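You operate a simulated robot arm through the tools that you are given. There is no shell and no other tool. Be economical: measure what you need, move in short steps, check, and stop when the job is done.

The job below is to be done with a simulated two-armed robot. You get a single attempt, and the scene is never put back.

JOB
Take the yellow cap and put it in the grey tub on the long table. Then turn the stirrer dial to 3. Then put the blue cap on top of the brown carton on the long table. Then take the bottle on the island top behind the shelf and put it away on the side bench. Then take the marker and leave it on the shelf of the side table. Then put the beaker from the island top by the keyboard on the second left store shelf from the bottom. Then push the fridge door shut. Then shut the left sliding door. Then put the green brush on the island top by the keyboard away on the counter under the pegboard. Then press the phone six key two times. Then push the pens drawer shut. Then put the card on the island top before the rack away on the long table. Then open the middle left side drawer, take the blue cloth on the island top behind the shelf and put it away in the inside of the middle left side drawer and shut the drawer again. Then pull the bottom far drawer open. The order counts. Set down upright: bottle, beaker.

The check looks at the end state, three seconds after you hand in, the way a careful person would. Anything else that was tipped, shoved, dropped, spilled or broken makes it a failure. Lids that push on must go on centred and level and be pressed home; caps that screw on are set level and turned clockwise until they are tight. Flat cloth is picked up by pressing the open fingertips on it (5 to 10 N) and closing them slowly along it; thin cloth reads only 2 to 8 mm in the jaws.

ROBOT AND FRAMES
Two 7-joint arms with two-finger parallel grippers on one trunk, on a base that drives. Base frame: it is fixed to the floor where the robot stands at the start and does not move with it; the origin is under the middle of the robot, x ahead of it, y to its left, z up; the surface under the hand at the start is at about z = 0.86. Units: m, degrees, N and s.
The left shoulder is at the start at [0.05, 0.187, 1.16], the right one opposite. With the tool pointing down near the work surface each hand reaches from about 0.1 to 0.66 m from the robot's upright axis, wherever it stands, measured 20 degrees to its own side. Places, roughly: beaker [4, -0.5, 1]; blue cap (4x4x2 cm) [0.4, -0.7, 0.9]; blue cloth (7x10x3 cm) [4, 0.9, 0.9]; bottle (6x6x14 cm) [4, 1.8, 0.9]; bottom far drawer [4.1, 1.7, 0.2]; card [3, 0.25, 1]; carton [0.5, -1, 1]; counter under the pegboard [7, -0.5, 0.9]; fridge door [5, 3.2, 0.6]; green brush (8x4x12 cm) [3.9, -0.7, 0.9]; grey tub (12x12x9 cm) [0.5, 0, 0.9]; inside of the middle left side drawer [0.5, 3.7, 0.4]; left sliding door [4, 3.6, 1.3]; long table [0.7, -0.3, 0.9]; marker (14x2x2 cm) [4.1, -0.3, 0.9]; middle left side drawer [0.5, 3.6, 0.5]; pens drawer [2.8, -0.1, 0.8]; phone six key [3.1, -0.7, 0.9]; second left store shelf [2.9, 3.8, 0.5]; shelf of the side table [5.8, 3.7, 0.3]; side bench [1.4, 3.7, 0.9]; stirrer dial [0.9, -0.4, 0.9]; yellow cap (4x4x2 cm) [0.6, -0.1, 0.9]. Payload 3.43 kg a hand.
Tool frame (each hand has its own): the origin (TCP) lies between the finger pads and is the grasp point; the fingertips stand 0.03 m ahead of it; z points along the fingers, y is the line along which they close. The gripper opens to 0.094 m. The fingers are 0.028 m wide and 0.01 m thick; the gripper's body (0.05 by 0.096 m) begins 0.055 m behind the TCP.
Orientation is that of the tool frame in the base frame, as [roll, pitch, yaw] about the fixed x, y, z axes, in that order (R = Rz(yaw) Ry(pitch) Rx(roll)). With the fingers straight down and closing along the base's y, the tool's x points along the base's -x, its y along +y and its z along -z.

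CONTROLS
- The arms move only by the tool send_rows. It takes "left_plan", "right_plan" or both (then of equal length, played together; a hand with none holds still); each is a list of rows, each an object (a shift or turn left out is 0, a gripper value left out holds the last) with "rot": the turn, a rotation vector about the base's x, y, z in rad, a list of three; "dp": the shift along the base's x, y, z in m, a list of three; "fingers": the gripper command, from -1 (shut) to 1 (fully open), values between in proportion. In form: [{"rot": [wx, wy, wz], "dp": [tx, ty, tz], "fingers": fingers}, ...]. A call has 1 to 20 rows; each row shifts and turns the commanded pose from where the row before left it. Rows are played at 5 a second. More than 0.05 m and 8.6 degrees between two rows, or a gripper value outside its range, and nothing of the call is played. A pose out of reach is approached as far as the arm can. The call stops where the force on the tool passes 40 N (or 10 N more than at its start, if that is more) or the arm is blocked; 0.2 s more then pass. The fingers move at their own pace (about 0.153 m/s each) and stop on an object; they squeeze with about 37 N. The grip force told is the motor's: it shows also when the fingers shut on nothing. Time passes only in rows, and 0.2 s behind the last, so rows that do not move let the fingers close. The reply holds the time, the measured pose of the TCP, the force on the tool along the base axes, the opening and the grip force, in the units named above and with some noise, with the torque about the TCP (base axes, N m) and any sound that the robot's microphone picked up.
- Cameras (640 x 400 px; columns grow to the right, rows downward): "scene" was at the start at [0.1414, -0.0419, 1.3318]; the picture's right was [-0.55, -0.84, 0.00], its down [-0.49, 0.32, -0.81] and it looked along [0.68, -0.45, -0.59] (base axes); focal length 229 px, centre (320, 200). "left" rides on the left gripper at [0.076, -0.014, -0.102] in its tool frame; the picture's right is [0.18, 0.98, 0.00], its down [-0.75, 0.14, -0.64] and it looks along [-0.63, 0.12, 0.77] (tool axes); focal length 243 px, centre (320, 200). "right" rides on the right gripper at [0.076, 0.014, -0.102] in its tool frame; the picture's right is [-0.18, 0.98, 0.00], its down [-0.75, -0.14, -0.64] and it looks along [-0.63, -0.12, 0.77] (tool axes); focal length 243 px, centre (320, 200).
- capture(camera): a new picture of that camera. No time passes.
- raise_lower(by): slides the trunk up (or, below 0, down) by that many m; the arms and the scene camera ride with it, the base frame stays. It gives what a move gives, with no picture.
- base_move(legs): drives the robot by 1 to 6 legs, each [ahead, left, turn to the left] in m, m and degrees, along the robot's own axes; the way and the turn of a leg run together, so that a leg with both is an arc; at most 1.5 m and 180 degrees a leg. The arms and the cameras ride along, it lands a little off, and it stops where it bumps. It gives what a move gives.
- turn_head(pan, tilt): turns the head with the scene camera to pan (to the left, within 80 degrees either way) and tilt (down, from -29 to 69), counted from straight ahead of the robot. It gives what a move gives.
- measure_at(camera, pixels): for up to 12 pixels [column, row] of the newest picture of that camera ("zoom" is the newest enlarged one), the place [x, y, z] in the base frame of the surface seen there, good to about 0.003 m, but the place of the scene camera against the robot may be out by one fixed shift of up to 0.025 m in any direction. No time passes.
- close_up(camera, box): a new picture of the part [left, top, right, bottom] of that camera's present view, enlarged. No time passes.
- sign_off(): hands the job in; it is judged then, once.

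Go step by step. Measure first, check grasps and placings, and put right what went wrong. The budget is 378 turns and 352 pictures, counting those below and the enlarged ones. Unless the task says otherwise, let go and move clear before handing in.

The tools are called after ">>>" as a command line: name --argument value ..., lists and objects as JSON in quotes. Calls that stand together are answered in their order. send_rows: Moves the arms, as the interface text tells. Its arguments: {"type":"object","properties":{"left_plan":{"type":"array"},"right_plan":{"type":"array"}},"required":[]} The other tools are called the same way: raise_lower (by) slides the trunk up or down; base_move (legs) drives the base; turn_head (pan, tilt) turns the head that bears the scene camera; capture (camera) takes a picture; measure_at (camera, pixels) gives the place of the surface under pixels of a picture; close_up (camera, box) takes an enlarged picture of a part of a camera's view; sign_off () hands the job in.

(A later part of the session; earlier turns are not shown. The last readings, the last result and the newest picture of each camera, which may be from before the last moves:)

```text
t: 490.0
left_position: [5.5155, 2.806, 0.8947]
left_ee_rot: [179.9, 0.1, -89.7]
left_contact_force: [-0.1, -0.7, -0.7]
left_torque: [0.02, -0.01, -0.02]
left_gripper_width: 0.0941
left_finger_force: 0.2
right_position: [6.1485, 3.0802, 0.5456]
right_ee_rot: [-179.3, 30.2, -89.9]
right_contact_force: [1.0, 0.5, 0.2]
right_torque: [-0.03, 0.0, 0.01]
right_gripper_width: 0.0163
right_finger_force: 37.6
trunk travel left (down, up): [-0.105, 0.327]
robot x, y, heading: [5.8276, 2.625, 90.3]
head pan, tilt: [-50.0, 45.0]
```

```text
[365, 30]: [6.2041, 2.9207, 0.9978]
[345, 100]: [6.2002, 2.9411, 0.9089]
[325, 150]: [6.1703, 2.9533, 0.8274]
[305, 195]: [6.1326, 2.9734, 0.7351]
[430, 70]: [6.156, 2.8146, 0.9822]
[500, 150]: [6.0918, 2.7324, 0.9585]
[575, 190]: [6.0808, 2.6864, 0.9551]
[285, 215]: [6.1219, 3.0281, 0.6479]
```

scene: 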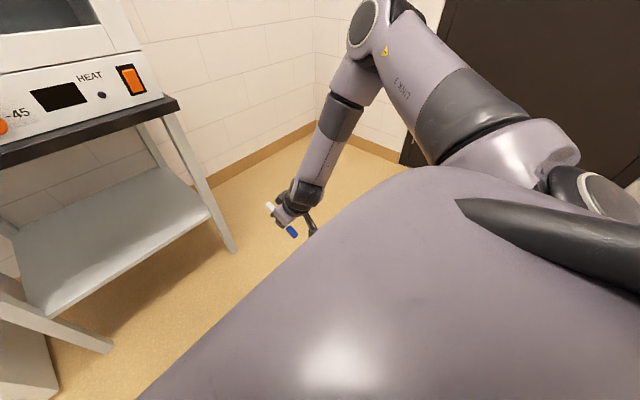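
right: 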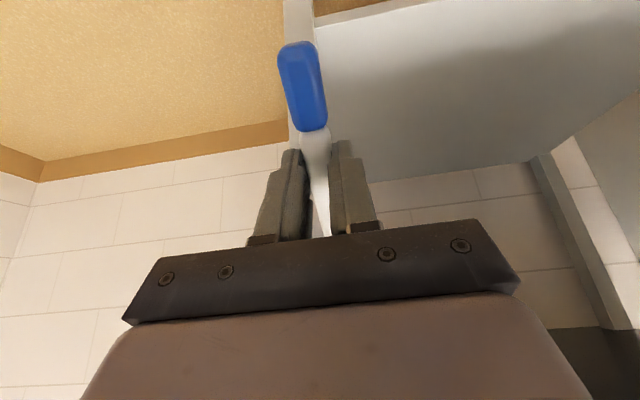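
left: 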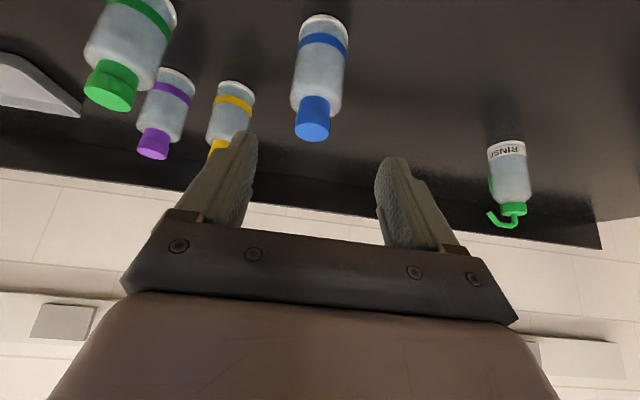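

>>> raise_lower --by -0.1

>>> send_rows --right_plan '[{"rot": [0.131, 0, 0], "dp": [-0.01, 0, 0.0]}, {"rot": [0.131, 0, 0], "dp": [-0.01, 0, 0.0]}, {"rot": [0.131, 0, 0], "dp": [-0.01, 0, 0.0]}, {"rot": [0.131, 0, 0], "dp": [-0.01, 0, 0.0]}, {"rot": [0.131, 0, 0]}, {"rot": [0.131, 0, 0]}, {"rot": [0.131, 0, 0]}, {"dp": [0, 0.02, -0.03]}, {"dp": [0, 0.02, -0.03]}, {"dp": [0, 0.02, -0.03]}, {"dp": [0, 0, -0.04]}, {"dp": [0, 0, -0.04]}, {}]'

>>> capture --camera "scene"

```text
t: 491.3
left_position: [5.5139, 2.8061, 0.7948]
left_ee_rot: [179.9, 0.1, -89.7]
left_contact_force: [0.0, -0.6, 0.3]
left_torque: [0.03, 0.01, -0.01]
left_gripper_width: 0.0939
left_finger_force: 0.0
right_position: [6.1493, 3.0805, 0.4463]
right_ee_rot: [-179.2, 30.3, -89.9]
right_contact_force: [-0.1, 0.3, -0.1]
right_torque: [0.0, -0.03, -0.01]
right_gripper_width: 0.0166
right_finger_force: 36.7
trunk travel left (down, up): [-0.005, 0.427]
robot x, y, heading: [5.8316, 2.6216, 90.4]
head pan, tilt: [-50.0, 45.0]
```

```text
t: 494.1
left_position: [5.5142, 2.8059, 0.7952]
left_ee_rot: [179.9, 0.1, -89.7]
left_contact_force: [0.5, 0.1, 0.3]
left_torque: [-0.03, 0.03, 0.0]
left_gripper_width: 0.0942
left_finger_force: 0.0
right_position: [6.0228, 3.2198, 0.6777]
right_ee_rot: [-178.1, 72.5, -90.1]
right_contact_force: [0.2, -0.3, -0.7]
right_torque: [0.01, -0.01, -0.02]
right_gripper_width: 0.0163
right_finger_force: 36.3
right hand out of reach, approached as far as the arm can: row 1, 2, 3, 4, 5, 6, 7, 8, 9, 10, 11, 12
trunk travel left (down, up): [-0.005, 0.427]
robot x, y, heading: [5.8364, 2.6219, 90.1]
head pan, tilt: [-50.0, 45.0]
```

```text
254 pictures are left
```

scene: 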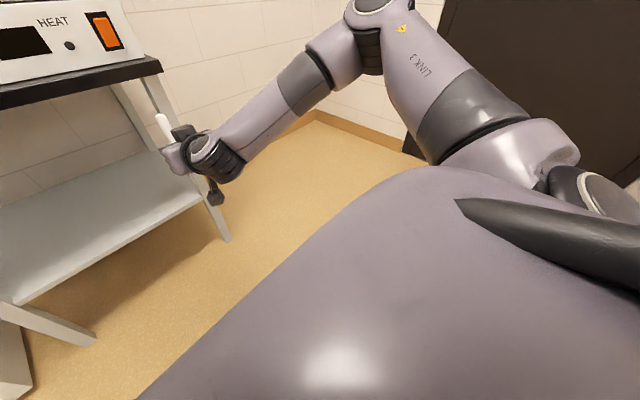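

>>> send_rows --right_plan '[{"rot": [-0.131, 0, 0], "dp": [0.03, -0.02, 0]}, {"rot": [-0.131, 0, 0], "dp": [0.03, -0.02, 0]}, {"rot": [-0.131, 0, 0], "dp": [0.03, -0.02, 0]}, {"rot": [-0.131, 0, 0], "dp": [0.03, -0.02, -0.02]}, {"rot": [-0.131, 0, 0], "dp": [0.03, 0, -0.03]}, {"dp": [0.03, 0, -0.03]}, {"dp": [0.03, 0, -0.04]}, {"dp": [0.02, 0, -0.04]}, {"dp": [0, 0, -0.04]}, {"dp": [0, 0, -0.04]}, {"dp": [0, 0, -0.04]}, {"dp": [0, 0, -0.04]}, {"dp": [0, 0, -0.04]}, {"dp": [0, 0, -0.04]}, {}]'

>>> capture --camera "scene"

```text
t: 497.3
left_position: [5.5155, 2.8055, 0.7947]
left_ee_rot: [-180.0, 0.1, -89.8]
left_contact_force: [1.4, 0.2, -0.1]
left_torque: [-0.02, -0.02, -0.03]
left_gripper_width: 0.094
left_finger_force: 0.0
right_position: [6.259, 3.1082, 0.4505]
right_ee_rot: [-178.5, 36.0, -90.1]
right_contact_force: [0.1, -0.3, 0.1]
right_torque: [0.02, 0.01, 0.04]
right_gripper_width: 0.0165
right_finger_force: 36.9
right hand out of reach, approached as far as the arm can: row 10, 11, 12, 13, 14
trunk travel left (down, up): [-0.005, 0.427]
robot x, y, heading: [5.835, 2.622, 90.4]
head pan, tilt: [-50.0, 45.0]
```

```text
253 pictures are left
```

scene: 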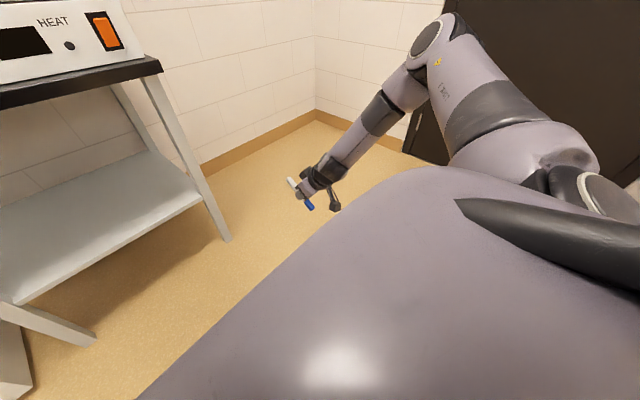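

The limit shows when the arm is folded. I'll try an extended posture: raise, extend forward to ~0.63 m ahead, then lower.

>>> send_rows --right_plan '[{"dp": [-0.02, 0, 0.045]}, {"dp": [-0.02, 0, 0.045]}, {"dp": [-0.03, 0.015, 0.035]}, {"dp": [-0.03, 0.015, 0.035]}, {"dp": [-0.03, 0.02, 0.03]}, {"dp": [-0.03, 0.02, 0.03]}, {"dp": [-0.03, 0.03, 0.02]}, {"dp": [-0.03, 0.03, 0.0]}, {"dp": [0, 0.03, 0]}, {"dp": [0, 0.03, 0]}, {"dp": [0, 0, -0.04]}, {"dp": [0, 0, -0.04]}, {"dp": [0, 0, -0.04]}, {"dp": [0, 0, -0.04]}, {"dp": [0, 0, -0.04]}, {}]'

>>> capture --camera "scene"

```text
t: 500.7
left_position: [5.5144, 2.8056, 0.7941]
left_ee_rot: [179.9, 0.2, -89.7]
left_contact_force: [0.4, -0.4, -0.5]
left_torque: [-0.03, 0.03, 0.0]
left_gripper_width: 0.0944
left_finger_force: 0.1
right_position: [6.1068, 3.2031, 0.5374]
right_ee_rot: [-178.6, 36.0, -89.9]
right_contact_force: [1.6, -0.2, 0.0]
right_torque: [0.03, -0.02, -0.01]
right_gripper_width: 0.0164
right_finger_force: 36.8
right hand out of reach, approached as far as the arm can: row 9, 10, 11, 12, 13, 14, 15
trunk travel left (down, up): [-0.005, 0.427]
robot x, y, heading: [5.8322, 2.6246, 90.0]
head pan, tilt: [-50.0, 45.0]
```

```text
252 pictures are left
```

scene: 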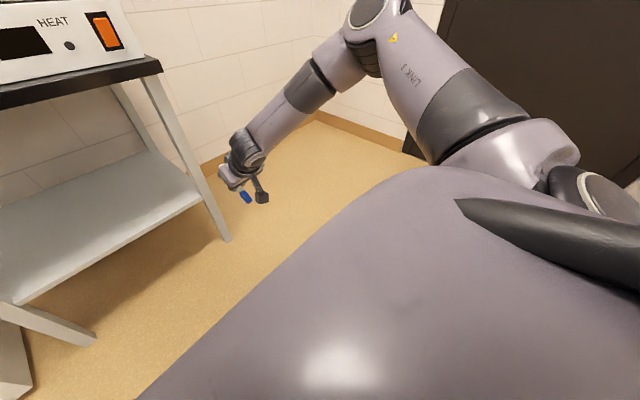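

The upper arm seems stuck at a joint limit with the elbow high. I try dropping the elbow by moving the hand out to the side and down first.

>>> send_rows --right_plan '[{"rot": [-0.1, 0, 0], "dp": [0.03, -0.035, 0]}, {"rot": [-0.1, 0, 0], "dp": [0.03, -0.035, 0]}, {"rot": [-0.1, 0, 0], "dp": [0.03, -0.035, 0]}, {"rot": [-0.1, 0, 0], "dp": [0.03, -0.035, 0]}, {"rot": [-0.1, 0, 0], "dp": [0.03, -0.035, 0]}, {"rot": [-0.1, 0, 0], "dp": [0.03, -0.035, 0]}, {"dp": [0.03, -0.035, 0]}, {"dp": [0.03, -0.035, 0]}, {"dp": [0, 0, -0.04]}, {"dp": [0, 0, -0.04]}, {"dp": [0, 0, -0.04]}, {"dp": [0, 0, -0.04]}, {"dp": [0, 0, -0.04]}, {"dp": [0, 0, -0.04]}, {}]'

>>> turn_head --pan -75 --tilt 40

>>> capture --camera "scene"

```text
t: 503.9
left_position: [5.5144, 2.8068, 0.7955]
left_ee_rot: [179.9, 0.1, -89.8]
left_contact_force: [-0.3, 1.6, -0.2]
left_torque: [-0.02, 0.01, -0.03]
left_gripper_width: 0.0941
left_finger_force: 0.1
right_position: [6.3465, 2.9242, 0.2972]
right_ee_rot: [-178.5, 1.5, -90.0]
right_contact_force: [0.6, 0.1, -0.3]
right_torque: [0.0, 0.0, -0.01]
right_gripper_width: 0.0167
right_finger_force: 36.5
trunk travel left (down, up): [-0.005, 0.427]
robot x, y, heading: [5.8326, 2.6229, 90.4]
head pan, tilt: [-50.0, 45.0]
```

```text
t: 504.8
left_position: [5.5148, 2.8051, 0.7939]
left_ee_rot: [179.9, 0.0, -89.7]
left_contact_force: [0.6, -1.1, -1.4]
left_torque: [-0.02, -0.01, 0.0]
left_gripper_width: 0.0943
left_finger_force: 0.1
right_position: [6.3459, 2.9247, 0.2971]
right_ee_rot: [-178.5, 1.6, -90.0]
right_contact_force: [-0.3, 0.4, -0.4]
right_torque: [-0.02, 0.0, 0.01]
right_gripper_width: 0.0163
right_finger_force: 36.7
trunk travel left (down, up): [-0.005, 0.427]
robot x, y, heading: [5.8287, 2.6215, 90.4]
head pan, tilt: [-75.0, 40.0]
```

```text
251 pictures are left
```

scene: 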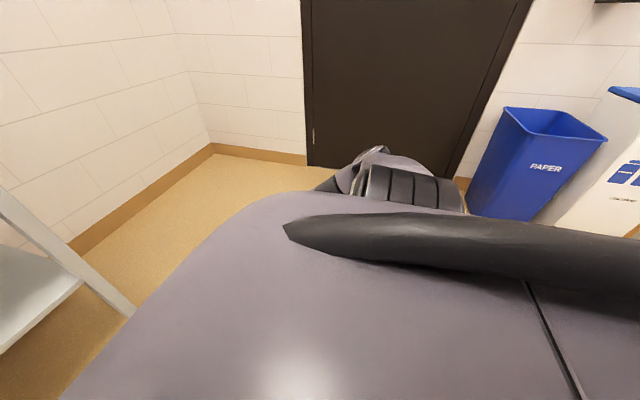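

That works: the elbow dropped and the hand reached z=0.297. Now I try moving forward and inward while staying low, with a moderate tilt.

>>> send_rows --right_plan '[{"rot": [0.1, 0, 0], "dp": [0, 0.03, 0.01]}, {"rot": [0.1, 0, 0], "dp": [0, 0.03, 0.01]}, {"rot": [0.1, 0, 0], "dp": [0, 0.03, 0.01]}, {"rot": [0.1, 0, 0], "dp": [0, 0.03, 0.01]}, {"rot": [0.1, 0, 0], "dp": [0, 0.03, 0.01]}, {"dp": [-0.03, 0.02, 0]}, {"dp": [-0.03, 0.02, 0]}, {"dp": [-0.03, 0.02, 0]}, {"dp": [-0.03, 0.02, 0]}, {}]'

>>> turn_head --pan -50 --tilt 50

>>> capture --camera "scene"

```text
t: 507.0
left_position: [5.5142, 2.8058, 0.7948]
left_ee_rot: [180.0, 0.0, -89.7]
left_contact_force: [-0.1, 0.1, 0.6]
left_torque: [0.01, 0.01, -0.01]
left_gripper_width: 0.0942
left_finger_force: 0.1
right_position: [6.2279, 3.1557, 0.3476]
right_ee_rot: [-178.5, 30.2, -90.0]
right_contact_force: [0.2, 0.1, -0.1]
right_torque: [-0.03, -0.02, -0.01]
right_gripper_width: 0.0164
right_finger_force: 37.1
trunk travel left (down, up): [-0.005, 0.427]
robot x, y, heading: [5.8343, 2.6251, 90.1]
head pan, tilt: [-75.0, 40.0]
```

```text
t: 507.9
left_position: [5.5148, 2.8057, 0.7938]
left_ee_rot: [179.9, 0.2, -89.8]
left_contact_force: [-0.4, 0.2, 0.3]
left_torque: [0.02, 0.01, -0.03]
left_gripper_width: 0.0939
left_finger_force: 0.1
right_position: [6.2285, 3.1572, 0.3467]
right_ee_rot: [-178.5, 30.2, -90.0]
right_contact_force: [0.2, 0.0, -0.1]
right_torque: [0.04, -0.02, -0.01]
right_gripper_width: 0.0165
right_finger_force: 36.5
trunk travel left (down, up): [-0.005, 0.427]
robot x, y, heading: [5.8309, 2.6222, 90.2]
head pan, tilt: [-50.0, 50.0]
```

```text
250 pictures are left
```

scene: 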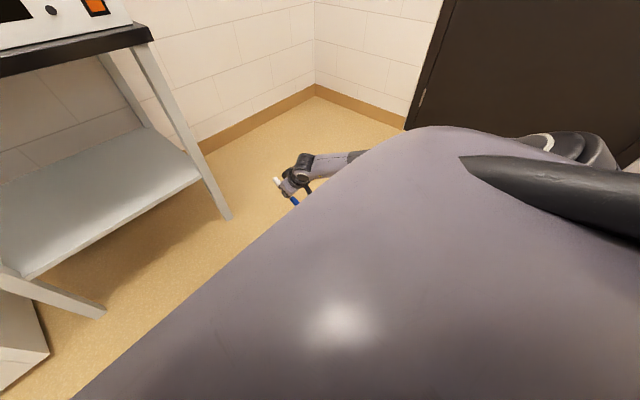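

>>> send_rows --right_plan '[{"dp": [-0.03, 0.01, 0]}, {"dp": [-0.03, 0.01, 0]}, {"dp": [-0.03, 0.01, 0]}, {"dp": [-0.03, 0.01, 0]}, {"dp": [-0.03, 0.01, 0]}, {"dp": [-0.03, 0.01, 0]}, {"dp": [-0.02, 0, 0]}, {}]'

```text
t: 509.7
left_position: [5.5156, 2.805, 0.7943]
left_ee_rot: [180.0, 0.0, -89.7]
left_contact_force: [-0.1, 0.3, -1.0]
left_torque: [-0.01, 0.04, 0.01]
left_gripper_width: 0.0938
left_finger_force: 0.1
right_position: [6.0274, 3.2151, 0.3478]
right_ee_rot: [-178.5, 30.3, -90.1]
right_contact_force: [-0.2, 0.4, -1.2]
right_torque: [0.01, 0.0, 0.01]
right_gripper_width: 0.0163
right_finger_force: 37.2
trunk travel left (down, up): [-0.005, 0.427]
robot x, y, heading: [5.8297, 2.6215, 90.2]
head pan, tilt: [-50.0, 50.0]
```

Elbow-down posture reaches (0.59 ahead, 0.2 right, z 0.35). I raise slightly, shift inward, and drive ahead to bring the marker over the shelf.

>>> send_rows --right_plan '[{"dp": [-0.02, 0, 0.02]}, {"dp": [-0.02, 0, 0.02]}, {"dp": [-0.02, 0, 0.02]}, {}]'

>>> base_move --legs '[[0.22, 0, 0]]'

>>> capture --camera "right"

>>> turn_head --pan -15 --tilt 55

>>> capture --camera "scene"

```text
t: 510.7
left_position: [5.5153, 2.8051, 0.7933]
left_ee_rot: [179.9, 0.2, -89.8]
left_contact_force: [0.1, 0.2, -0.7]
left_torque: [0.02, -0.02, 0.0]
left_gripper_width: 0.0939
left_finger_force: 0.0
right_position: [5.9677, 3.2144, 0.4081]
right_ee_rot: [-178.5, 30.3, -90.0]
right_contact_force: [-0.4, 0.8, 0.0]
right_torque: [-0.01, -0.03, -0.01]
right_gripper_width: 0.0166
right_finger_force: 36.8
trunk travel left (down, up): [-0.005, 0.427]
robot x, y, heading: [5.8321, 2.6221, 90.4]
head pan, tilt: [-50.0, 50.0]
```

```text
t: 512.4
left_position: [5.5124, 3.0238, 0.7947]
left_ee_rot: [179.9, 0.1, -89.7]
left_contact_force: [0.1, -0.2, 0.3]
left_torque: [0.01, 0.01, 0.03]
left_gripper_width: 0.0939
left_finger_force: 0.0
right_position: [5.9641, 3.4334, 0.4066]
right_ee_rot: [-178.5, 30.3, -89.9]
right_contact_force: [-0.5, -0.4, -0.4]
right_torque: [-0.02, -0.03, -0.02]
right_gripper_width: 0.0162
right_finger_force: 37.4
trunk travel left (down, up): [-0.005, 0.427]
robot x, y, heading: [5.8282, 2.8405, 90.5]
head pan, tilt: [-50.0, 50.0]
```

```text
249 pictures are left
```

right: 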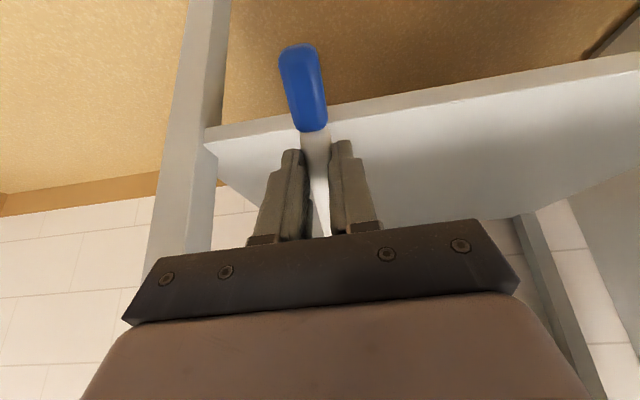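

```text
t: 513.4
left_position: [5.5133, 3.024, 0.7954]
left_ee_rot: [179.8, 0.1, -89.6]
left_contact_force: [0.5, -0.1, 0.2]
left_torque: [0.01, -0.02, -0.01]
left_gripper_width: 0.094
left_finger_force: 0.0
right_position: [5.965, 3.4332, 0.4077]
right_ee_rot: [-178.4, 30.2, -89.8]
right_contact_force: [0.5, 0.2, -0.2]
right_torque: [0.06, -0.03, 0.01]
right_gripper_width: 0.0164
right_finger_force: 36.7
trunk travel left (down, up): [-0.005, 0.427]
robot x, y, heading: [5.829, 2.8414, 90.1]
head pan, tilt: [-15.0, 55.0]
```

```text
248 pictures are left
```

scene: 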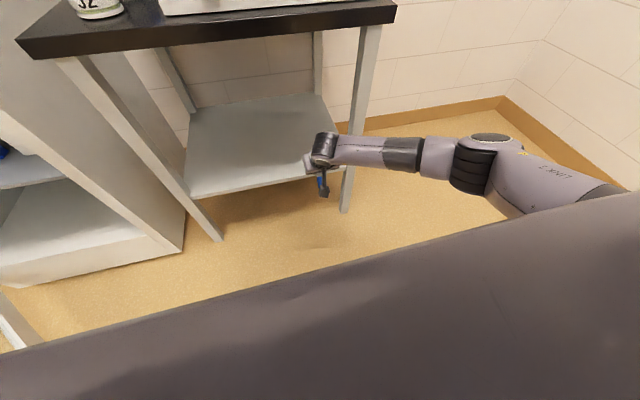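

>>> measure_at --camera "scene" --pixels '[[325, 145], [380, 145], [400, 150], [440, 145], [490, 140], [345, 200], [352, 150]]'

```text
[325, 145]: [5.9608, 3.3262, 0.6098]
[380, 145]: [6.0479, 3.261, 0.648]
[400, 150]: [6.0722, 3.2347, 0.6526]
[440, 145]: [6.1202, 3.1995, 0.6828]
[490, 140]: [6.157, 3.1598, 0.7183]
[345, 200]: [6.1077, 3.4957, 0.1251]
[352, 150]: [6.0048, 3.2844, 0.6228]
```

Clearances look fine. I advance 0.15 m.

>>> base_move --legs '[[0.15, 0, 0]]'

>>> capture --camera "right"

>>> capture --camera "scene"

```text
t: 514.8
left_position: [5.5128, 3.1747, 0.7945]
left_ee_rot: [179.8, 0.1, -89.6]
left_contact_force: [0.4, -0.3, 0.4]
left_torque: [0.04, 0.02, -0.01]
left_gripper_width: 0.0941
left_finger_force: 0.2
right_position: [5.9644, 3.5842, 0.4075]
right_ee_rot: [-178.6, 30.2, -89.8]
right_contact_force: [-0.2, 0.3, -0.3]
right_torque: [0.02, 0.02, 0.01]
right_gripper_width: 0.0166
right_finger_force: 36.5
trunk travel left (down, up): [-0.005, 0.427]
robot x, y, heading: [5.8305, 2.9911, 90.1]
head pan, tilt: [-15.0, 55.0]
```

```text
247 pictures are left
```

right: 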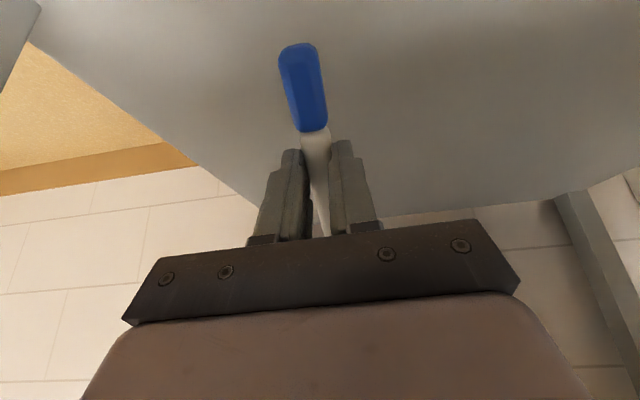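

```text
246 pictures are left
```

scene: 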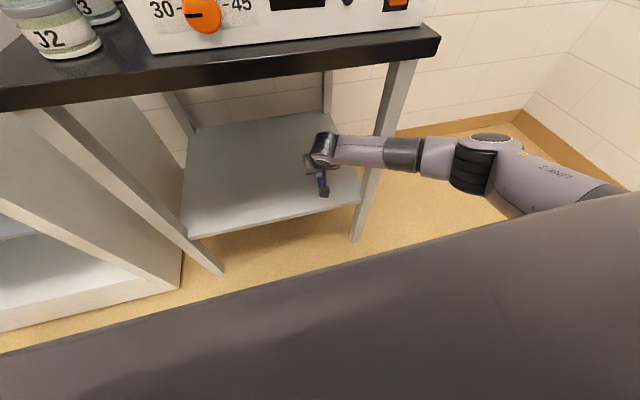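

>>> send_rows --right_plan '[{"dp": [0, 0, -0.008]}, {"dp": [0, 0, -0.008]}, {"dp": [0, 0, -0.006]}, {}]'

```text
t: 515.8
left_position: [5.5123, 3.1749, 0.7949]
left_ee_rot: [179.9, 0.1, -89.6]
left_contact_force: [0.4, 0.2, -0.2]
left_torque: [0.02, 0.02, -0.02]
left_gripper_width: 0.0942
left_finger_force: 0.0
right_position: [5.9648, 3.5847, 0.3862]
right_ee_rot: [-178.5, 30.2, -89.9]
right_contact_force: [-0.8, 0.2, -0.4]
right_torque: [-0.01, 0.01, 0.0]
right_gripper_width: 0.0167
right_finger_force: 37.3
trunk travel left (down, up): [-0.005, 0.427]
robot x, y, heading: [5.8324, 2.9907, 90.4]
head pan, tilt: [-15.0, 55.0]
```

Not touching yet. I reduce the tilt by 15° (keeping the TCP) and lower further in small steps.

>>> send_rows --right_plan '[{"rot": [-0.065, 0, 0]}, {"rot": [-0.065, 0, 0], "dp": [0, 0, -0.003]}, {"rot": [-0.065, 0, 0], "dp": [0, 0, -0.003]}, {"rot": [-0.065, 0, 0], "dp": [0, 0, -0.004]}, {"dp": [0, 0, -0.004]}, {}]'

>>> capture --camera "scene"

```text
t: 517.2
left_position: [5.512, 3.175, 0.7953]
left_ee_rot: [179.8, 0.1, -89.5]
left_contact_force: [0.2, -0.4, -0.1]
left_torque: [0.02, -0.03, -0.02]
left_gripper_width: 0.094
left_finger_force: 0.0
right_position: [5.9638, 3.5852, 0.3715]
right_ee_rot: [-178.5, 15.3, -89.9]
right_contact_force: [0.9, -1.1, 4.4]
right_torque: [-0.27, 0.03, 0.07]
right_gripper_width: 0.0167
right_finger_force: 36.4
trunk travel left (down, up): [-0.005, 0.427]
robot x, y, heading: [5.8282, 2.9946, 90.7]
head pan, tilt: [-15.0, 55.0]
```

```text
245 pictures are left
```

scene: 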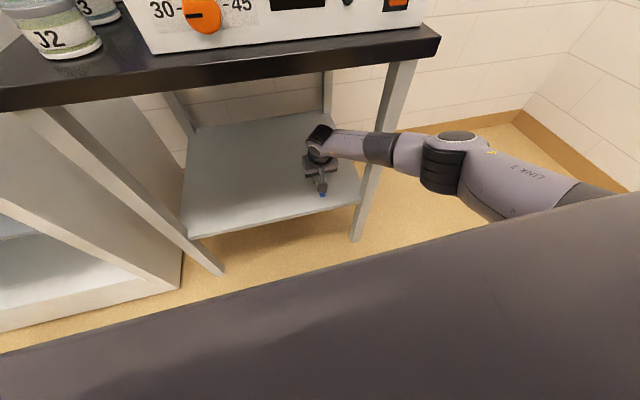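

Marker's end touches (4.4 N). I press it down a bit more to level it, then release.

>>> send_rows --right_plan '[{"dp": [0, 0, -0.004]}, {"dp": [0, 0, -0.004]}, {}]'

>>> capture --camera "right"

```text
t: 518.0
left_position: [5.5119, 3.1735, 0.7947]
left_ee_rot: [179.9, 0.2, -89.7]
left_contact_force: [0.3, -0.2, -0.9]
left_torque: [0.01, 0.01, 0.0]
left_gripper_width: 0.0939
left_finger_force: 0.1
right_position: [5.9636, 3.5851, 0.3663]
right_ee_rot: [-178.6, 15.7, -89.9]
right_contact_force: [0.8, 5.4, 17.2]
right_torque: [-0.58, 0.11, -0.04]
right_gripper_width: 0.0166
right_finger_force: 36.4
trunk travel left (down, up): [-0.005, 0.427]
robot x, y, heading: [5.8301, 2.9931, 90.6]
head pan, tilt: [-15.0, 55.0]
```

```text
244 pictures are left
```

right: 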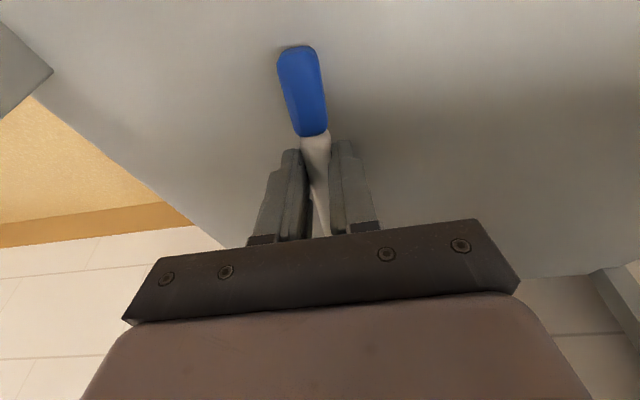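

>>> send_rows --right_plan '[{"fingers": -0.4}, {"fingers": -0.25}, {}, {}]'

>>> capture --camera "right"

```text
t: 519.0
left_position: [5.5122, 3.1735, 0.7946]
left_ee_rot: [180.0, 0.2, -89.6]
left_contact_force: [1.2, 0.1, 0.6]
left_torque: [0.01, -0.02, 0.01]
left_gripper_width: 0.0939
left_finger_force: 0.1
right_position: [5.9635, 3.5841, 0.3632]
right_ee_rot: [-178.5, 15.4, -89.9]
right_contact_force: [-0.1, -0.5, 0.8]
right_torque: [0.0, -0.03, -0.03]
right_gripper_width: 0.0352
right_finger_force: 0.0
trunk travel left (down, up): [-0.005, 0.427]
robot x, y, heading: [5.8302, 2.9939, 90.3]
head pan, tilt: [-15.0, 55.0]
```

```text
243 pictures are left
```

right: 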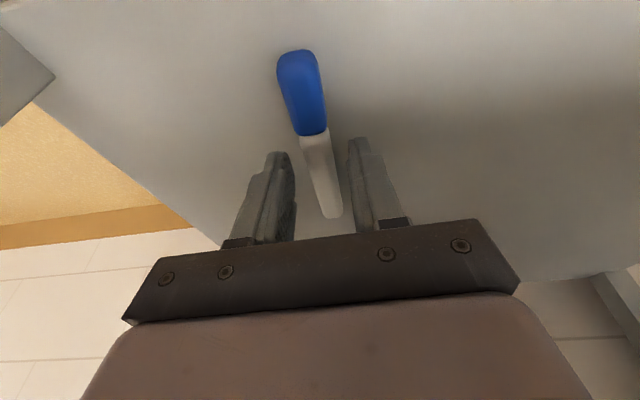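

Marker lies flat on the shelf. I lift 3 cm, back the base out, and check.

>>> send_rows --right_plan '[{"dp": [0, 0, 0.015]}, {"dp": [0, 0, 0.015]}, {}]'

>>> base_move --legs '[[-0.35, 0, 0]]'

>>> capture --camera "scene"

```text
t: 519.8
left_position: [5.5118, 3.1738, 0.7953]
left_ee_rot: [179.9, 0.1, -89.5]
left_contact_force: [0.1, 0.2, -0.5]
left_torque: [-0.02, 0.03, -0.03]
left_gripper_width: 0.094
left_finger_force: 0.1
right_position: [5.9629, 3.5846, 0.3928]
right_ee_rot: [-178.6, 15.4, -90.0]
right_contact_force: [-0.5, -0.2, -0.3]
right_torque: [-0.03, 0.0, -0.02]
right_gripper_width: 0.0356
right_finger_force: 0.0
trunk travel left (down, up): [-0.005, 0.427]
robot x, y, heading: [5.83, 2.9954, 90.4]
head pan, tilt: [-15.0, 55.0]
```

```text
t: 522.0
left_position: [5.5148, 2.8244, 0.7933]
left_ee_rot: [179.9, 0.1, -89.6]
left_contact_force: [-0.3, 0.1, 0.4]
left_torque: [-0.01, 0.02, 0.02]
left_gripper_width: 0.0941
left_finger_force: 0.1
right_position: [5.965, 3.2346, 0.3933]
right_ee_rot: [-178.5, 15.4, -89.9]
right_contact_force: [0.6, -0.2, 0.5]
right_torque: [0.0, -0.01, -0.01]
right_gripper_width: 0.0352
right_finger_force: 0.1
trunk travel left (down, up): [-0.005, 0.427]
robot x, y, heading: [5.8291, 2.6424, 90.4]
head pan, tilt: [-15.0, 55.0]
```

```text
242 pictures are left
```

scene: 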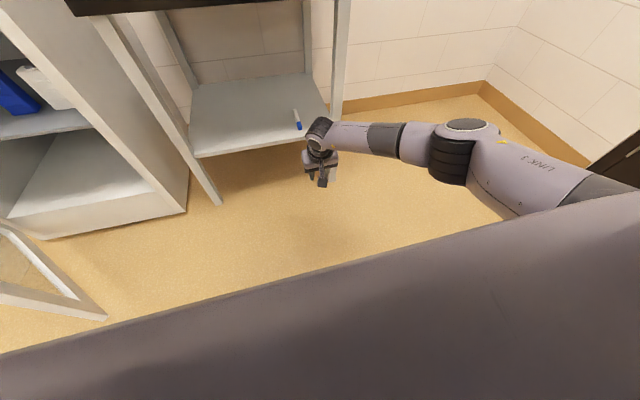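

Marker is on the shelf. Keeping the right arm's elbow-down posture, I raise the trunk and drive to the island for the beaker.

>>> raise_lower --by 0.37

>>> base_move --legs '[[-1.2, 0, 0], [0, 0.6, 0], [0, 0, 89.7], [0, 1.5, 0], [0, 0.58, 0], [0.42, 0, 0]]'

>>> turn_head --pan 0 --tilt 40

>>> capture --camera "scene"

```text
t: 525.6
left_position: [5.5146, 2.8251, 1.1642]
left_ee_rot: [179.9, 0.1, -89.5]
left_contact_force: [0.0, -1.1, 0.0]
left_torque: [0.02, -0.04, -0.02]
left_gripper_width: 0.0939
left_finger_force: 0.0
right_position: [5.9662, 3.2344, 0.7634]
right_ee_rot: [-178.5, 15.3, -89.8]
right_contact_force: [-0.8, 0.2, 0.5]
right_torque: [0.05, 0.0, -0.01]
right_gripper_width: 0.0354
right_finger_force: 0.0
trunk travel left (down, up): [-0.375, 0.057]
robot x, y, heading: [5.8292, 2.6429, 90.7]
head pan, tilt: [-15.0, 55.0]
```

```text
t: 560.8
left_position: [4.6511, -0.9425, 1.1642]
left_ee_rot: [179.9, 0.1, -1.4]
left_contact_force: [0.4, 0.0, -0.1]
left_torque: [-0.01, 0.03, -0.01]
left_gripper_width: 0.0942
left_finger_force: 0.0
right_position: [4.2603, -0.48, 0.7596]
right_ee_rot: [-178.3, 14.3, -1.4]
right_contact_force: [1.0, 0.9, 0.2]
right_torque: [0.0, 0.1, 0.01]
right_gripper_width: 0.0351
right_finger_force: 0.1
trunk travel left (down, up): [-0.375, 0.057]
robot x, y, heading: [4.8388, -0.6291, 178.7]
head pan, tilt: [-15.0, 55.0]
stopped in leg 6: the force on the tool passed its limit at 135 N (the readings are from after the stop); the commanded pose is now the measured one
```

```text
t: 561.6
left_position: [4.6507, -0.9428, 1.1639]
left_ee_rot: [179.9, 0.0, -1.4]
left_contact_force: [0.1, -0.5, 0.2]
left_torque: [-0.03, 0.01, -0.01]
left_gripper_width: 0.0938
left_finger_force: 0.1
right_position: [4.261, -0.4796, 0.7604]
right_ee_rot: [-178.3, 14.3, -1.4]
right_contact_force: [1.0, 0.7, -0.4]
right_torque: [-0.01, 0.17, 0.01]
right_gripper_width: 0.0351
right_finger_force: 0.2
trunk travel left (down, up): [-0.375, 0.057]
robot x, y, heading: [4.8408, -0.6298, 178.5]
head pan, tilt: [0.0, 40.0]
```

```text
241 pictures are left
```

scene: 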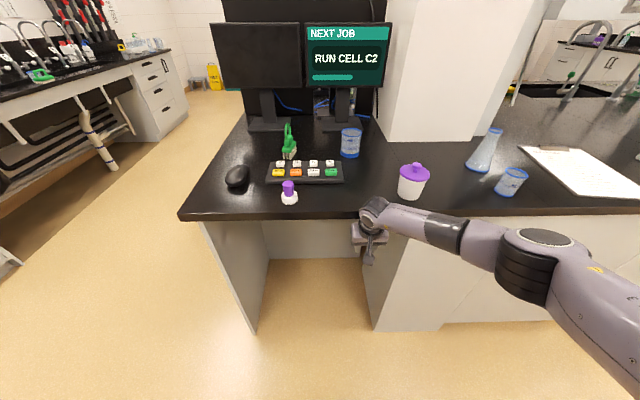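

I forgot the right hand was low: it bumped the countertop edge, but nothing on top moved. I back off and raise the hand above the surface.

>>> base_move --legs '[[-0.12, 0, 1.3]]'

>>> send_rows --right_plan '[{"dp": [0, 0, 0.045]}, {"dp": [0, 0, 0.045]}, {"dp": [0, 0, 0.045]}, {"dp": [0, 0, 0.045]}, {"dp": [0, 0, 0.045]}, {"dp": [0, 0, 0.045]}, {"dp": [0, 0, 0.045]}, {"dp": [0, 0, 0.04]}, {"fingers": 1}, {}]'

>>> capture --camera "scene"

>>> capture --camera "right"

```text
t: 562.8
left_position: [4.7756, -0.947, 1.1643]
left_ee_rot: [179.9, 0.1, -0.1]
left_contact_force: [0.4, -0.3, -0.2]
left_torque: [0.02, 0.02, 0.03]
left_gripper_width: 0.094
left_finger_force: 0.1
right_position: [4.3759, -0.4944, 0.7596]
right_ee_rot: [-178.3, 14.4, -0.2]
right_contact_force: [0.5, 0.3, -0.2]
right_torque: [0.04, 0.02, 0.0]
right_gripper_width: 0.035
right_finger_force: 0.1
trunk travel left (down, up): [-0.375, 0.057]
robot x, y, heading: [4.9622, -0.6286, 179.8]
head pan, tilt: [0.0, 40.0]
```

```text
t: 565.0
left_position: [4.7747, -0.9478, 1.1643]
left_ee_rot: [179.9, 0.0, 0.0]
left_contact_force: [0.3, 0.4, 0.0]
left_torque: [-0.01, 0.01, -0.02]
left_gripper_width: 0.0942
left_finger_force: 0.1
right_position: [4.3764, -0.4934, 1.1151]
right_ee_rot: [-178.3, 14.2, -0.3]
right_contact_force: [0.7, -0.3, 0.0]
right_torque: [0.01, 0.01, 0.0]
right_gripper_width: 0.0942
right_finger_force: 0.1
trunk travel left (down, up): [-0.375, 0.057]
robot x, y, heading: [4.9639, -0.6311, 180.2]
head pan, tilt: [0.0, 40.0]
```

```text
240 pictures are left
```

scene: 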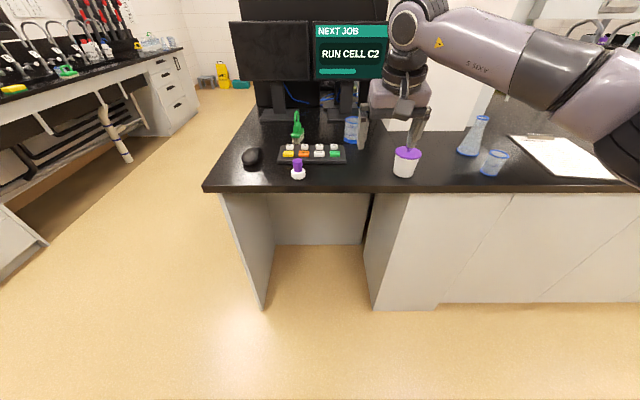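

```text
239 pictures are left
```

right: 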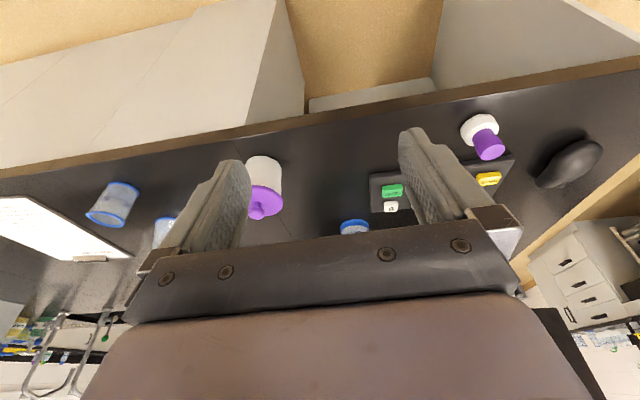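

>>> base_move --legs '[[0.3, 0, 0]]'

>>> capture --camera "right"

>>> turn_head --pan -10 --tilt 35

>>> capture --camera "scene"

```text
t: 567.0
left_position: [4.4776, -0.9485, 1.1637]
left_ee_rot: [179.9, 0.1, 0.1]
left_contact_force: [-1.6, 0.0, 0.3]
left_torque: [0.05, -0.01, 0.03]
left_gripper_width: 0.0939
left_finger_force: 0.1
right_position: [4.0773, -0.4952, 1.1148]
right_ee_rot: [-178.4, 14.2, -0.1]
right_contact_force: [0.3, -0.1, 0.3]
right_torque: [-0.01, -0.02, 0.0]
right_gripper_width: 0.094
right_finger_force: 0.1
trunk travel left (down, up): [-0.375, 0.057]
robot x, y, heading: [4.6606, -0.6304, -180.0]
head pan, tilt: [0.0, 40.0]
```

```text
238 pictures are left
```

right: 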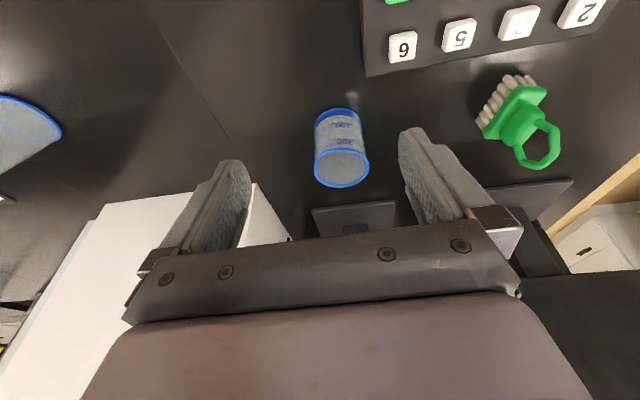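

```text
t: 567.8
left_position: [4.4773, -0.9482, 1.1644]
left_ee_rot: [179.9, 0.2, 0.0]
left_contact_force: [-0.3, 0.6, -0.1]
left_torque: [0.0, -0.02, -0.02]
left_gripper_width: 0.0941
left_finger_force: 0.0
right_position: [4.077, -0.4957, 1.1145]
right_ee_rot: [-178.3, 14.4, -0.1]
right_contact_force: [0.9, 0.1, -0.5]
right_torque: [0.02, 0.0, -0.01]
right_gripper_width: 0.094
right_finger_force: 0.2
trunk travel left (down, up): [-0.375, 0.057]
robot x, y, heading: [4.6596, -0.6336, -180.1]
head pan, tilt: [-10.0, 35.0]
```

```text
237 pictures are left
```

scene: 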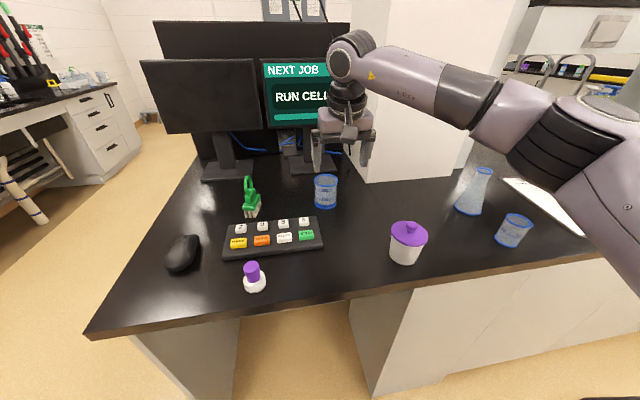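

>>> measure_at --camera "right" --pixels '[[340, 115], [316, 150], [368, 155], [342, 183], [318, 175], [365, 175], [350, 215], [270, 240], [260, 200], [510, 95], [535, 155], [400, 45]]'

>>> measure_at --camera "scene" --pixels '[[290, 120], [275, 75], [320, 80], [200, 100], [305, 160], [325, 180], [327, 205], [345, 130], [350, 60]]'

```text
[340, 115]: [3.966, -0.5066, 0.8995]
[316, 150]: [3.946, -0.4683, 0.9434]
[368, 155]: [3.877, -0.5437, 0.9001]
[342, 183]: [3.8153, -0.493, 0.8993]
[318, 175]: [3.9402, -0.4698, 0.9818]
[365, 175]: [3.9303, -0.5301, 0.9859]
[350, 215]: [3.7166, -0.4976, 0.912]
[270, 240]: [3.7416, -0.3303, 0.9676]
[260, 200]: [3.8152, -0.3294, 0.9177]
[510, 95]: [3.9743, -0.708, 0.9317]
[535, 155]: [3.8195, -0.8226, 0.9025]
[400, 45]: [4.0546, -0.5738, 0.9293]
```

```text
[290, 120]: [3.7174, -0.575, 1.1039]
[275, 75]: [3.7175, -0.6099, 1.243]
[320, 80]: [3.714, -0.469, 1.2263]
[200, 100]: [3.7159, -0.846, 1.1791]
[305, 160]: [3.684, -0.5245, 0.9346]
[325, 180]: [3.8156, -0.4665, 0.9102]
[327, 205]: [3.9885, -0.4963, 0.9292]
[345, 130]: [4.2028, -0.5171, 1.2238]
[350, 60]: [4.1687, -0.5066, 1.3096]
```

Beaker centre ≈(3.94,−0.50), rim z 0.985, diameter ≈63 mm. I tilt to 30° and go to a pre-grasp.

>>> send_rows --right_plan '[{"rot": [0, 0.137, 0], "dp": [-0.02, -0.002, 0]}, {"rot": [0, 0.137, 0], "dp": [-0.02, -0.002, -0.01]}, {"dp": [-0.022, 0, -0.015]}, {}]'

>>> capture --camera "right"

```text
t: 568.8
left_position: [4.4768, -0.9476, 1.164]
left_ee_rot: [179.9, 0.1, 0.1]
left_contact_force: [-0.3, -0.5, 0.3]
left_torque: [-0.01, -0.01, -0.02]
left_gripper_width: 0.094
left_finger_force: 0.0
right_position: [4.0146, -0.4981, 1.0909]
right_ee_rot: [-178.3, 30.0, -0.2]
right_contact_force: [-0.6, 0.8, -0.2]
right_torque: [-0.03, -0.03, -0.03]
right_gripper_width: 0.0939
right_finger_force: 0.0
trunk travel left (down, up): [-0.375, 0.057]
robot x, y, heading: [4.6612, -0.6327, -179.9]
head pan, tilt: [-10.0, 35.0]
```

```text
236 pictures are left
```

right: 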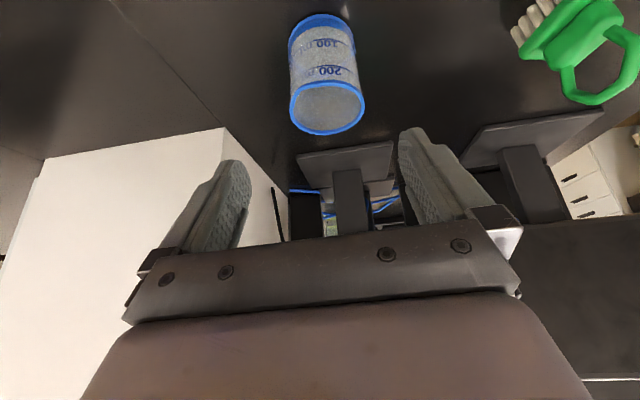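

>>> measure_at --camera "right" --pixels '[[291, 105], [365, 105], [290, 50], [354, 50], [328, 134], [320, 17]]'

>>> send_rows --right_plan '[{"dp": [-0.019, -0.001, -0.033]}, {"dp": [-0.019, -0.001, -0.033]}, {"dp": [-0.019, 0, -0.033]}, {}]'

>>> capture --camera "right"

```text
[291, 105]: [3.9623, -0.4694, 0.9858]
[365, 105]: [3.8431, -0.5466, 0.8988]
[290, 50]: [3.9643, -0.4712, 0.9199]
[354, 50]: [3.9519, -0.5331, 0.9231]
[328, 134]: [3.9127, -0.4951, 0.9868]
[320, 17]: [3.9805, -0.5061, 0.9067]
```

```text
t: 569.8
left_position: [4.4784, -0.9482, 1.164]
left_ee_rot: [179.8, 0.3, 0.1]
left_contact_force: [-0.9, 0.2, 0.6]
left_torque: [0.01, 0.02, -0.01]
left_gripper_width: 0.0941
left_finger_force: 0.0
right_position: [3.9583, -0.501, 0.9902]
right_ee_rot: [-178.4, 30.1, -0.2]
right_contact_force: [0.0, 0.0, -0.2]
right_torque: [0.01, -0.02, 0.02]
right_gripper_width: 0.0937
right_finger_force: 0.0
trunk travel left (down, up): [-0.375, 0.057]
robot x, y, heading: [4.659, -0.6298, -179.9]
head pan, tilt: [-10.0, 35.0]
```

```text
235 pictures are left
```

right: 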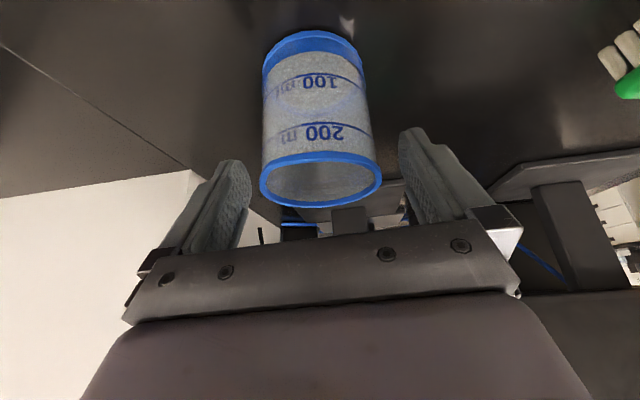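

>>> send_rows --right_plan '[{"dp": [-0.01, 0, -0.016]}, {"dp": [-0.008, 0, -0.014]}, {}, {"fingers": 0.3}, {"fingers": 0}, {"fingers": -1}, {}, {}]'

>>> capture --camera "right"

```text
t: 571.6
left_position: [4.4778, -0.948, 1.1629]
left_ee_rot: [179.9, 0.0, 0.1]
left_contact_force: [0.2, -0.4, -0.4]
left_torque: [0.04, 0.01, 0.01]
left_gripper_width: 0.0939
left_finger_force: 0.1
right_position: [3.944, -0.5007, 0.961]
right_ee_rot: [-178.3, 30.0, 0.0]
right_contact_force: [0.1, -0.1, 0.3]
right_torque: [-0.02, 0.0, 0.01]
right_gripper_width: 0.0694
right_finger_force: 37.1
right hand out of reach, approached as far as the arm can: row 2
trunk travel left (down, up): [-0.375, 0.057]
robot x, y, heading: [4.6597, -0.6282, -180.2]
head pan, tilt: [-10.0, 35.0]
```

```text
234 pictures are left
```

right: 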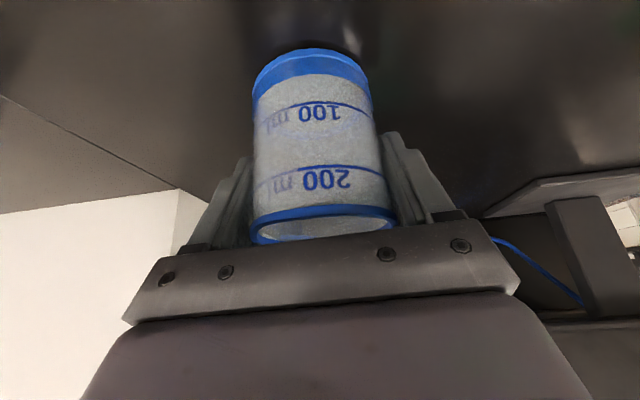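

Beaker gripped (69 mm). I lift it straight with the trunk, then back the base out.

>>> raise_lower --by 0.055

>>> send_rows --right_plan '[{"dp": [0.015, 0, 0.04]}, {"dp": [0.015, 0, 0.04]}, {"dp": [0.015, 0, 0.04]}, {}]'

>>> capture --camera "right"

```text
t: 572.5
left_position: [4.4775, -0.9491, 1.2191]
left_ee_rot: [179.9, 0.1, 0.1]
left_contact_force: [1.2, -0.5, -0.2]
left_torque: [0.01, 0.02, -0.04]
left_gripper_width: 0.0943
left_finger_force: 0.0
right_position: [3.9443, -0.5009, 1.0155]
right_ee_rot: [-178.3, 30.1, -0.2]
right_contact_force: [0.5, -0.9, -0.4]
right_torque: [0.01, -0.01, -0.02]
right_gripper_width: 0.0691
right_finger_force: 36.8
trunk travel left (down, up): [-0.43, 0.002]
robot x, y, heading: [4.661, -0.6305, -179.9]
head pan, tilt: [-10.0, 35.0]
```

```text
t: 573.5
left_position: [4.4774, -0.9491, 1.219]
left_ee_rot: [179.9, -0.1, 0.1]
left_contact_force: [-0.5, -0.2, 0.2]
left_torque: [0.01, 0.03, 0.02]
left_gripper_width: 0.094
left_finger_force: 0.0
right_position: [3.9917, -0.5, 1.1348]
right_ee_rot: [-178.3, 30.1, -0.1]
right_contact_force: [-0.4, 0.1, -0.5]
right_torque: [0.0, 0.02, -0.02]
right_gripper_width: 0.0696
right_finger_force: 37.7
trunk travel left (down, up): [-0.43, 0.002]
robot x, y, heading: [4.6636, -0.6343, -180.0]
head pan, tilt: [-10.0, 35.0]
```

```text
233 pictures are left
```

right: 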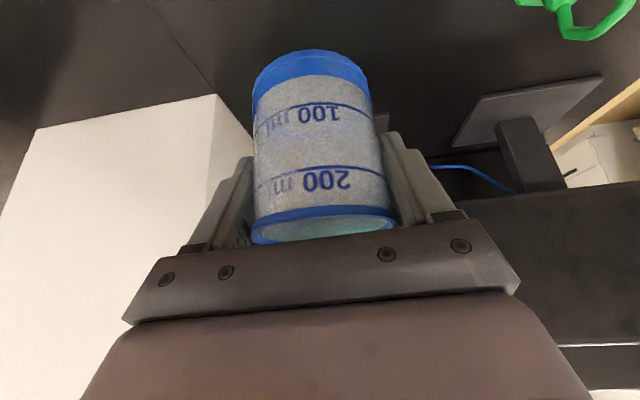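

I pull the hand closer and drive to the store shelves (near x≈2.9, facing +y).

>>> send_rows --right_plan '[{"dp": [0.04, 0, 0]}, {"dp": [0.04, 0, 0]}, {"dp": [0.04, 0, 0]}, {"dp": [0.04, 0, 0]}, {"dp": [0.04, 0, 0]}, {"dp": [0.02, 0, 0]}, {}]'

>>> base_move --legs '[[-0.22, 0, 0], [0, -1.5, 0], [0, -1.5, 0], [0, -0.15, 0]]'

>>> base_move --legs '[[1.5, 0, 0], [0.45, 0, 0], [0, 0, -90]]'

>>> turn_head --pan 0 --tilt 30

>>> capture --camera "scene"

```text
t: 575.1
left_position: [4.4792, -0.9486, 1.2194]
left_ee_rot: [179.9, 0.1, 0.1]
left_contact_force: [0.5, -0.5, -0.3]
left_torque: [-0.01, 0.01, -0.01]
left_gripper_width: 0.0941
left_finger_force: 0.1
right_position: [4.209, -0.5007, 1.1342]
right_ee_rot: [-178.4, 30.0, -0.1]
right_contact_force: [0.2, 0.0, 0.5]
right_torque: [-0.04, 0.01, -0.01]
right_gripper_width: 0.0694
right_finger_force: 37.0
trunk travel left (down, up): [-0.43, 0.002]
robot x, y, heading: [4.6619, -0.6309, -179.9]
head pan, tilt: [-10.0, 35.0]
```

```text
t: 604.1
left_position: [4.6967, 2.1941, 1.2194]
left_ee_rot: [179.9, 0.0, 0.1]
left_contact_force: [0.1, 0.1, 1.0]
left_torque: [0.0, 0.0, -0.01]
left_gripper_width: 0.0939
left_finger_force: 0.0
right_position: [4.4281, 2.6424, 1.1347]
right_ee_rot: [-178.3, 29.9, -0.2]
right_contact_force: [-0.9, 0.1, -1.2]
right_torque: [-0.05, -0.02, 0.02]
right_gripper_width: 0.0682
right_finger_force: 37.2
trunk travel left (down, up): [-0.43, 0.002]
robot x, y, heading: [4.8807, 2.5114, -179.6]
head pan, tilt: [-10.0, 35.0]
```

```text
t: 608.7
left_position: [3.7758, 2.2163, 1.224]
left_ee_rot: [178.3, -0.3, -0.2]
left_contact_force: [-0.1, -0.3, -0.7]
left_torque: [0.02, -0.01, 0.03]
left_gripper_width: 0.0943
left_finger_force: 0.1
right_position: [3.5076, 2.6625, 1.1304]
right_ee_rot: [-179.7, 29.8, -0.7]
right_contact_force: [1.0, -0.3, -0.2]
right_torque: [-0.02, -0.03, 0.01]
right_gripper_width: 0.0677
right_finger_force: 37.3
trunk travel left (down, up): [-0.43, 0.002]
robot x, y, heading: [3.9607, 2.5131, 180.3]
head pan, tilt: [-10.0, 35.0]
stopped in leg 1: the robot was blocked; the commanded pose is now the measured one
```

```text
t: 609.4
left_position: [3.775, 2.2156, 1.2236]
left_ee_rot: [178.3, -0.4, 0.1]
left_contact_force: [0.8, 0.0, -0.3]
left_torque: [-0.04, 0.03, -0.05]
left_gripper_width: 0.0943
left_finger_force: 0.1
right_position: [3.5049, 2.6618, 1.1288]
right_ee_rot: [-179.9, 29.7, -0.6]
right_contact_force: [0.0, 0.5, -0.1]
right_torque: [-0.02, 0.01, -0.01]
right_gripper_width: 0.068
right_finger_force: 36.5
trunk travel left (down, up): [-0.43, 0.002]
robot x, y, heading: [3.9646, 2.5105, -179.7]
head pan, tilt: [0.0, 30.0]
```

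```text
232 pictures are left
```

scene: 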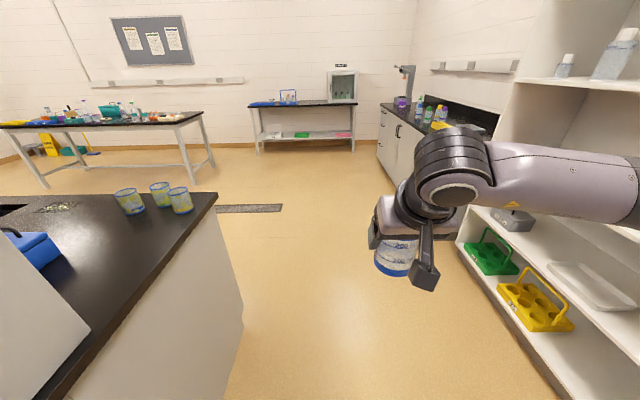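

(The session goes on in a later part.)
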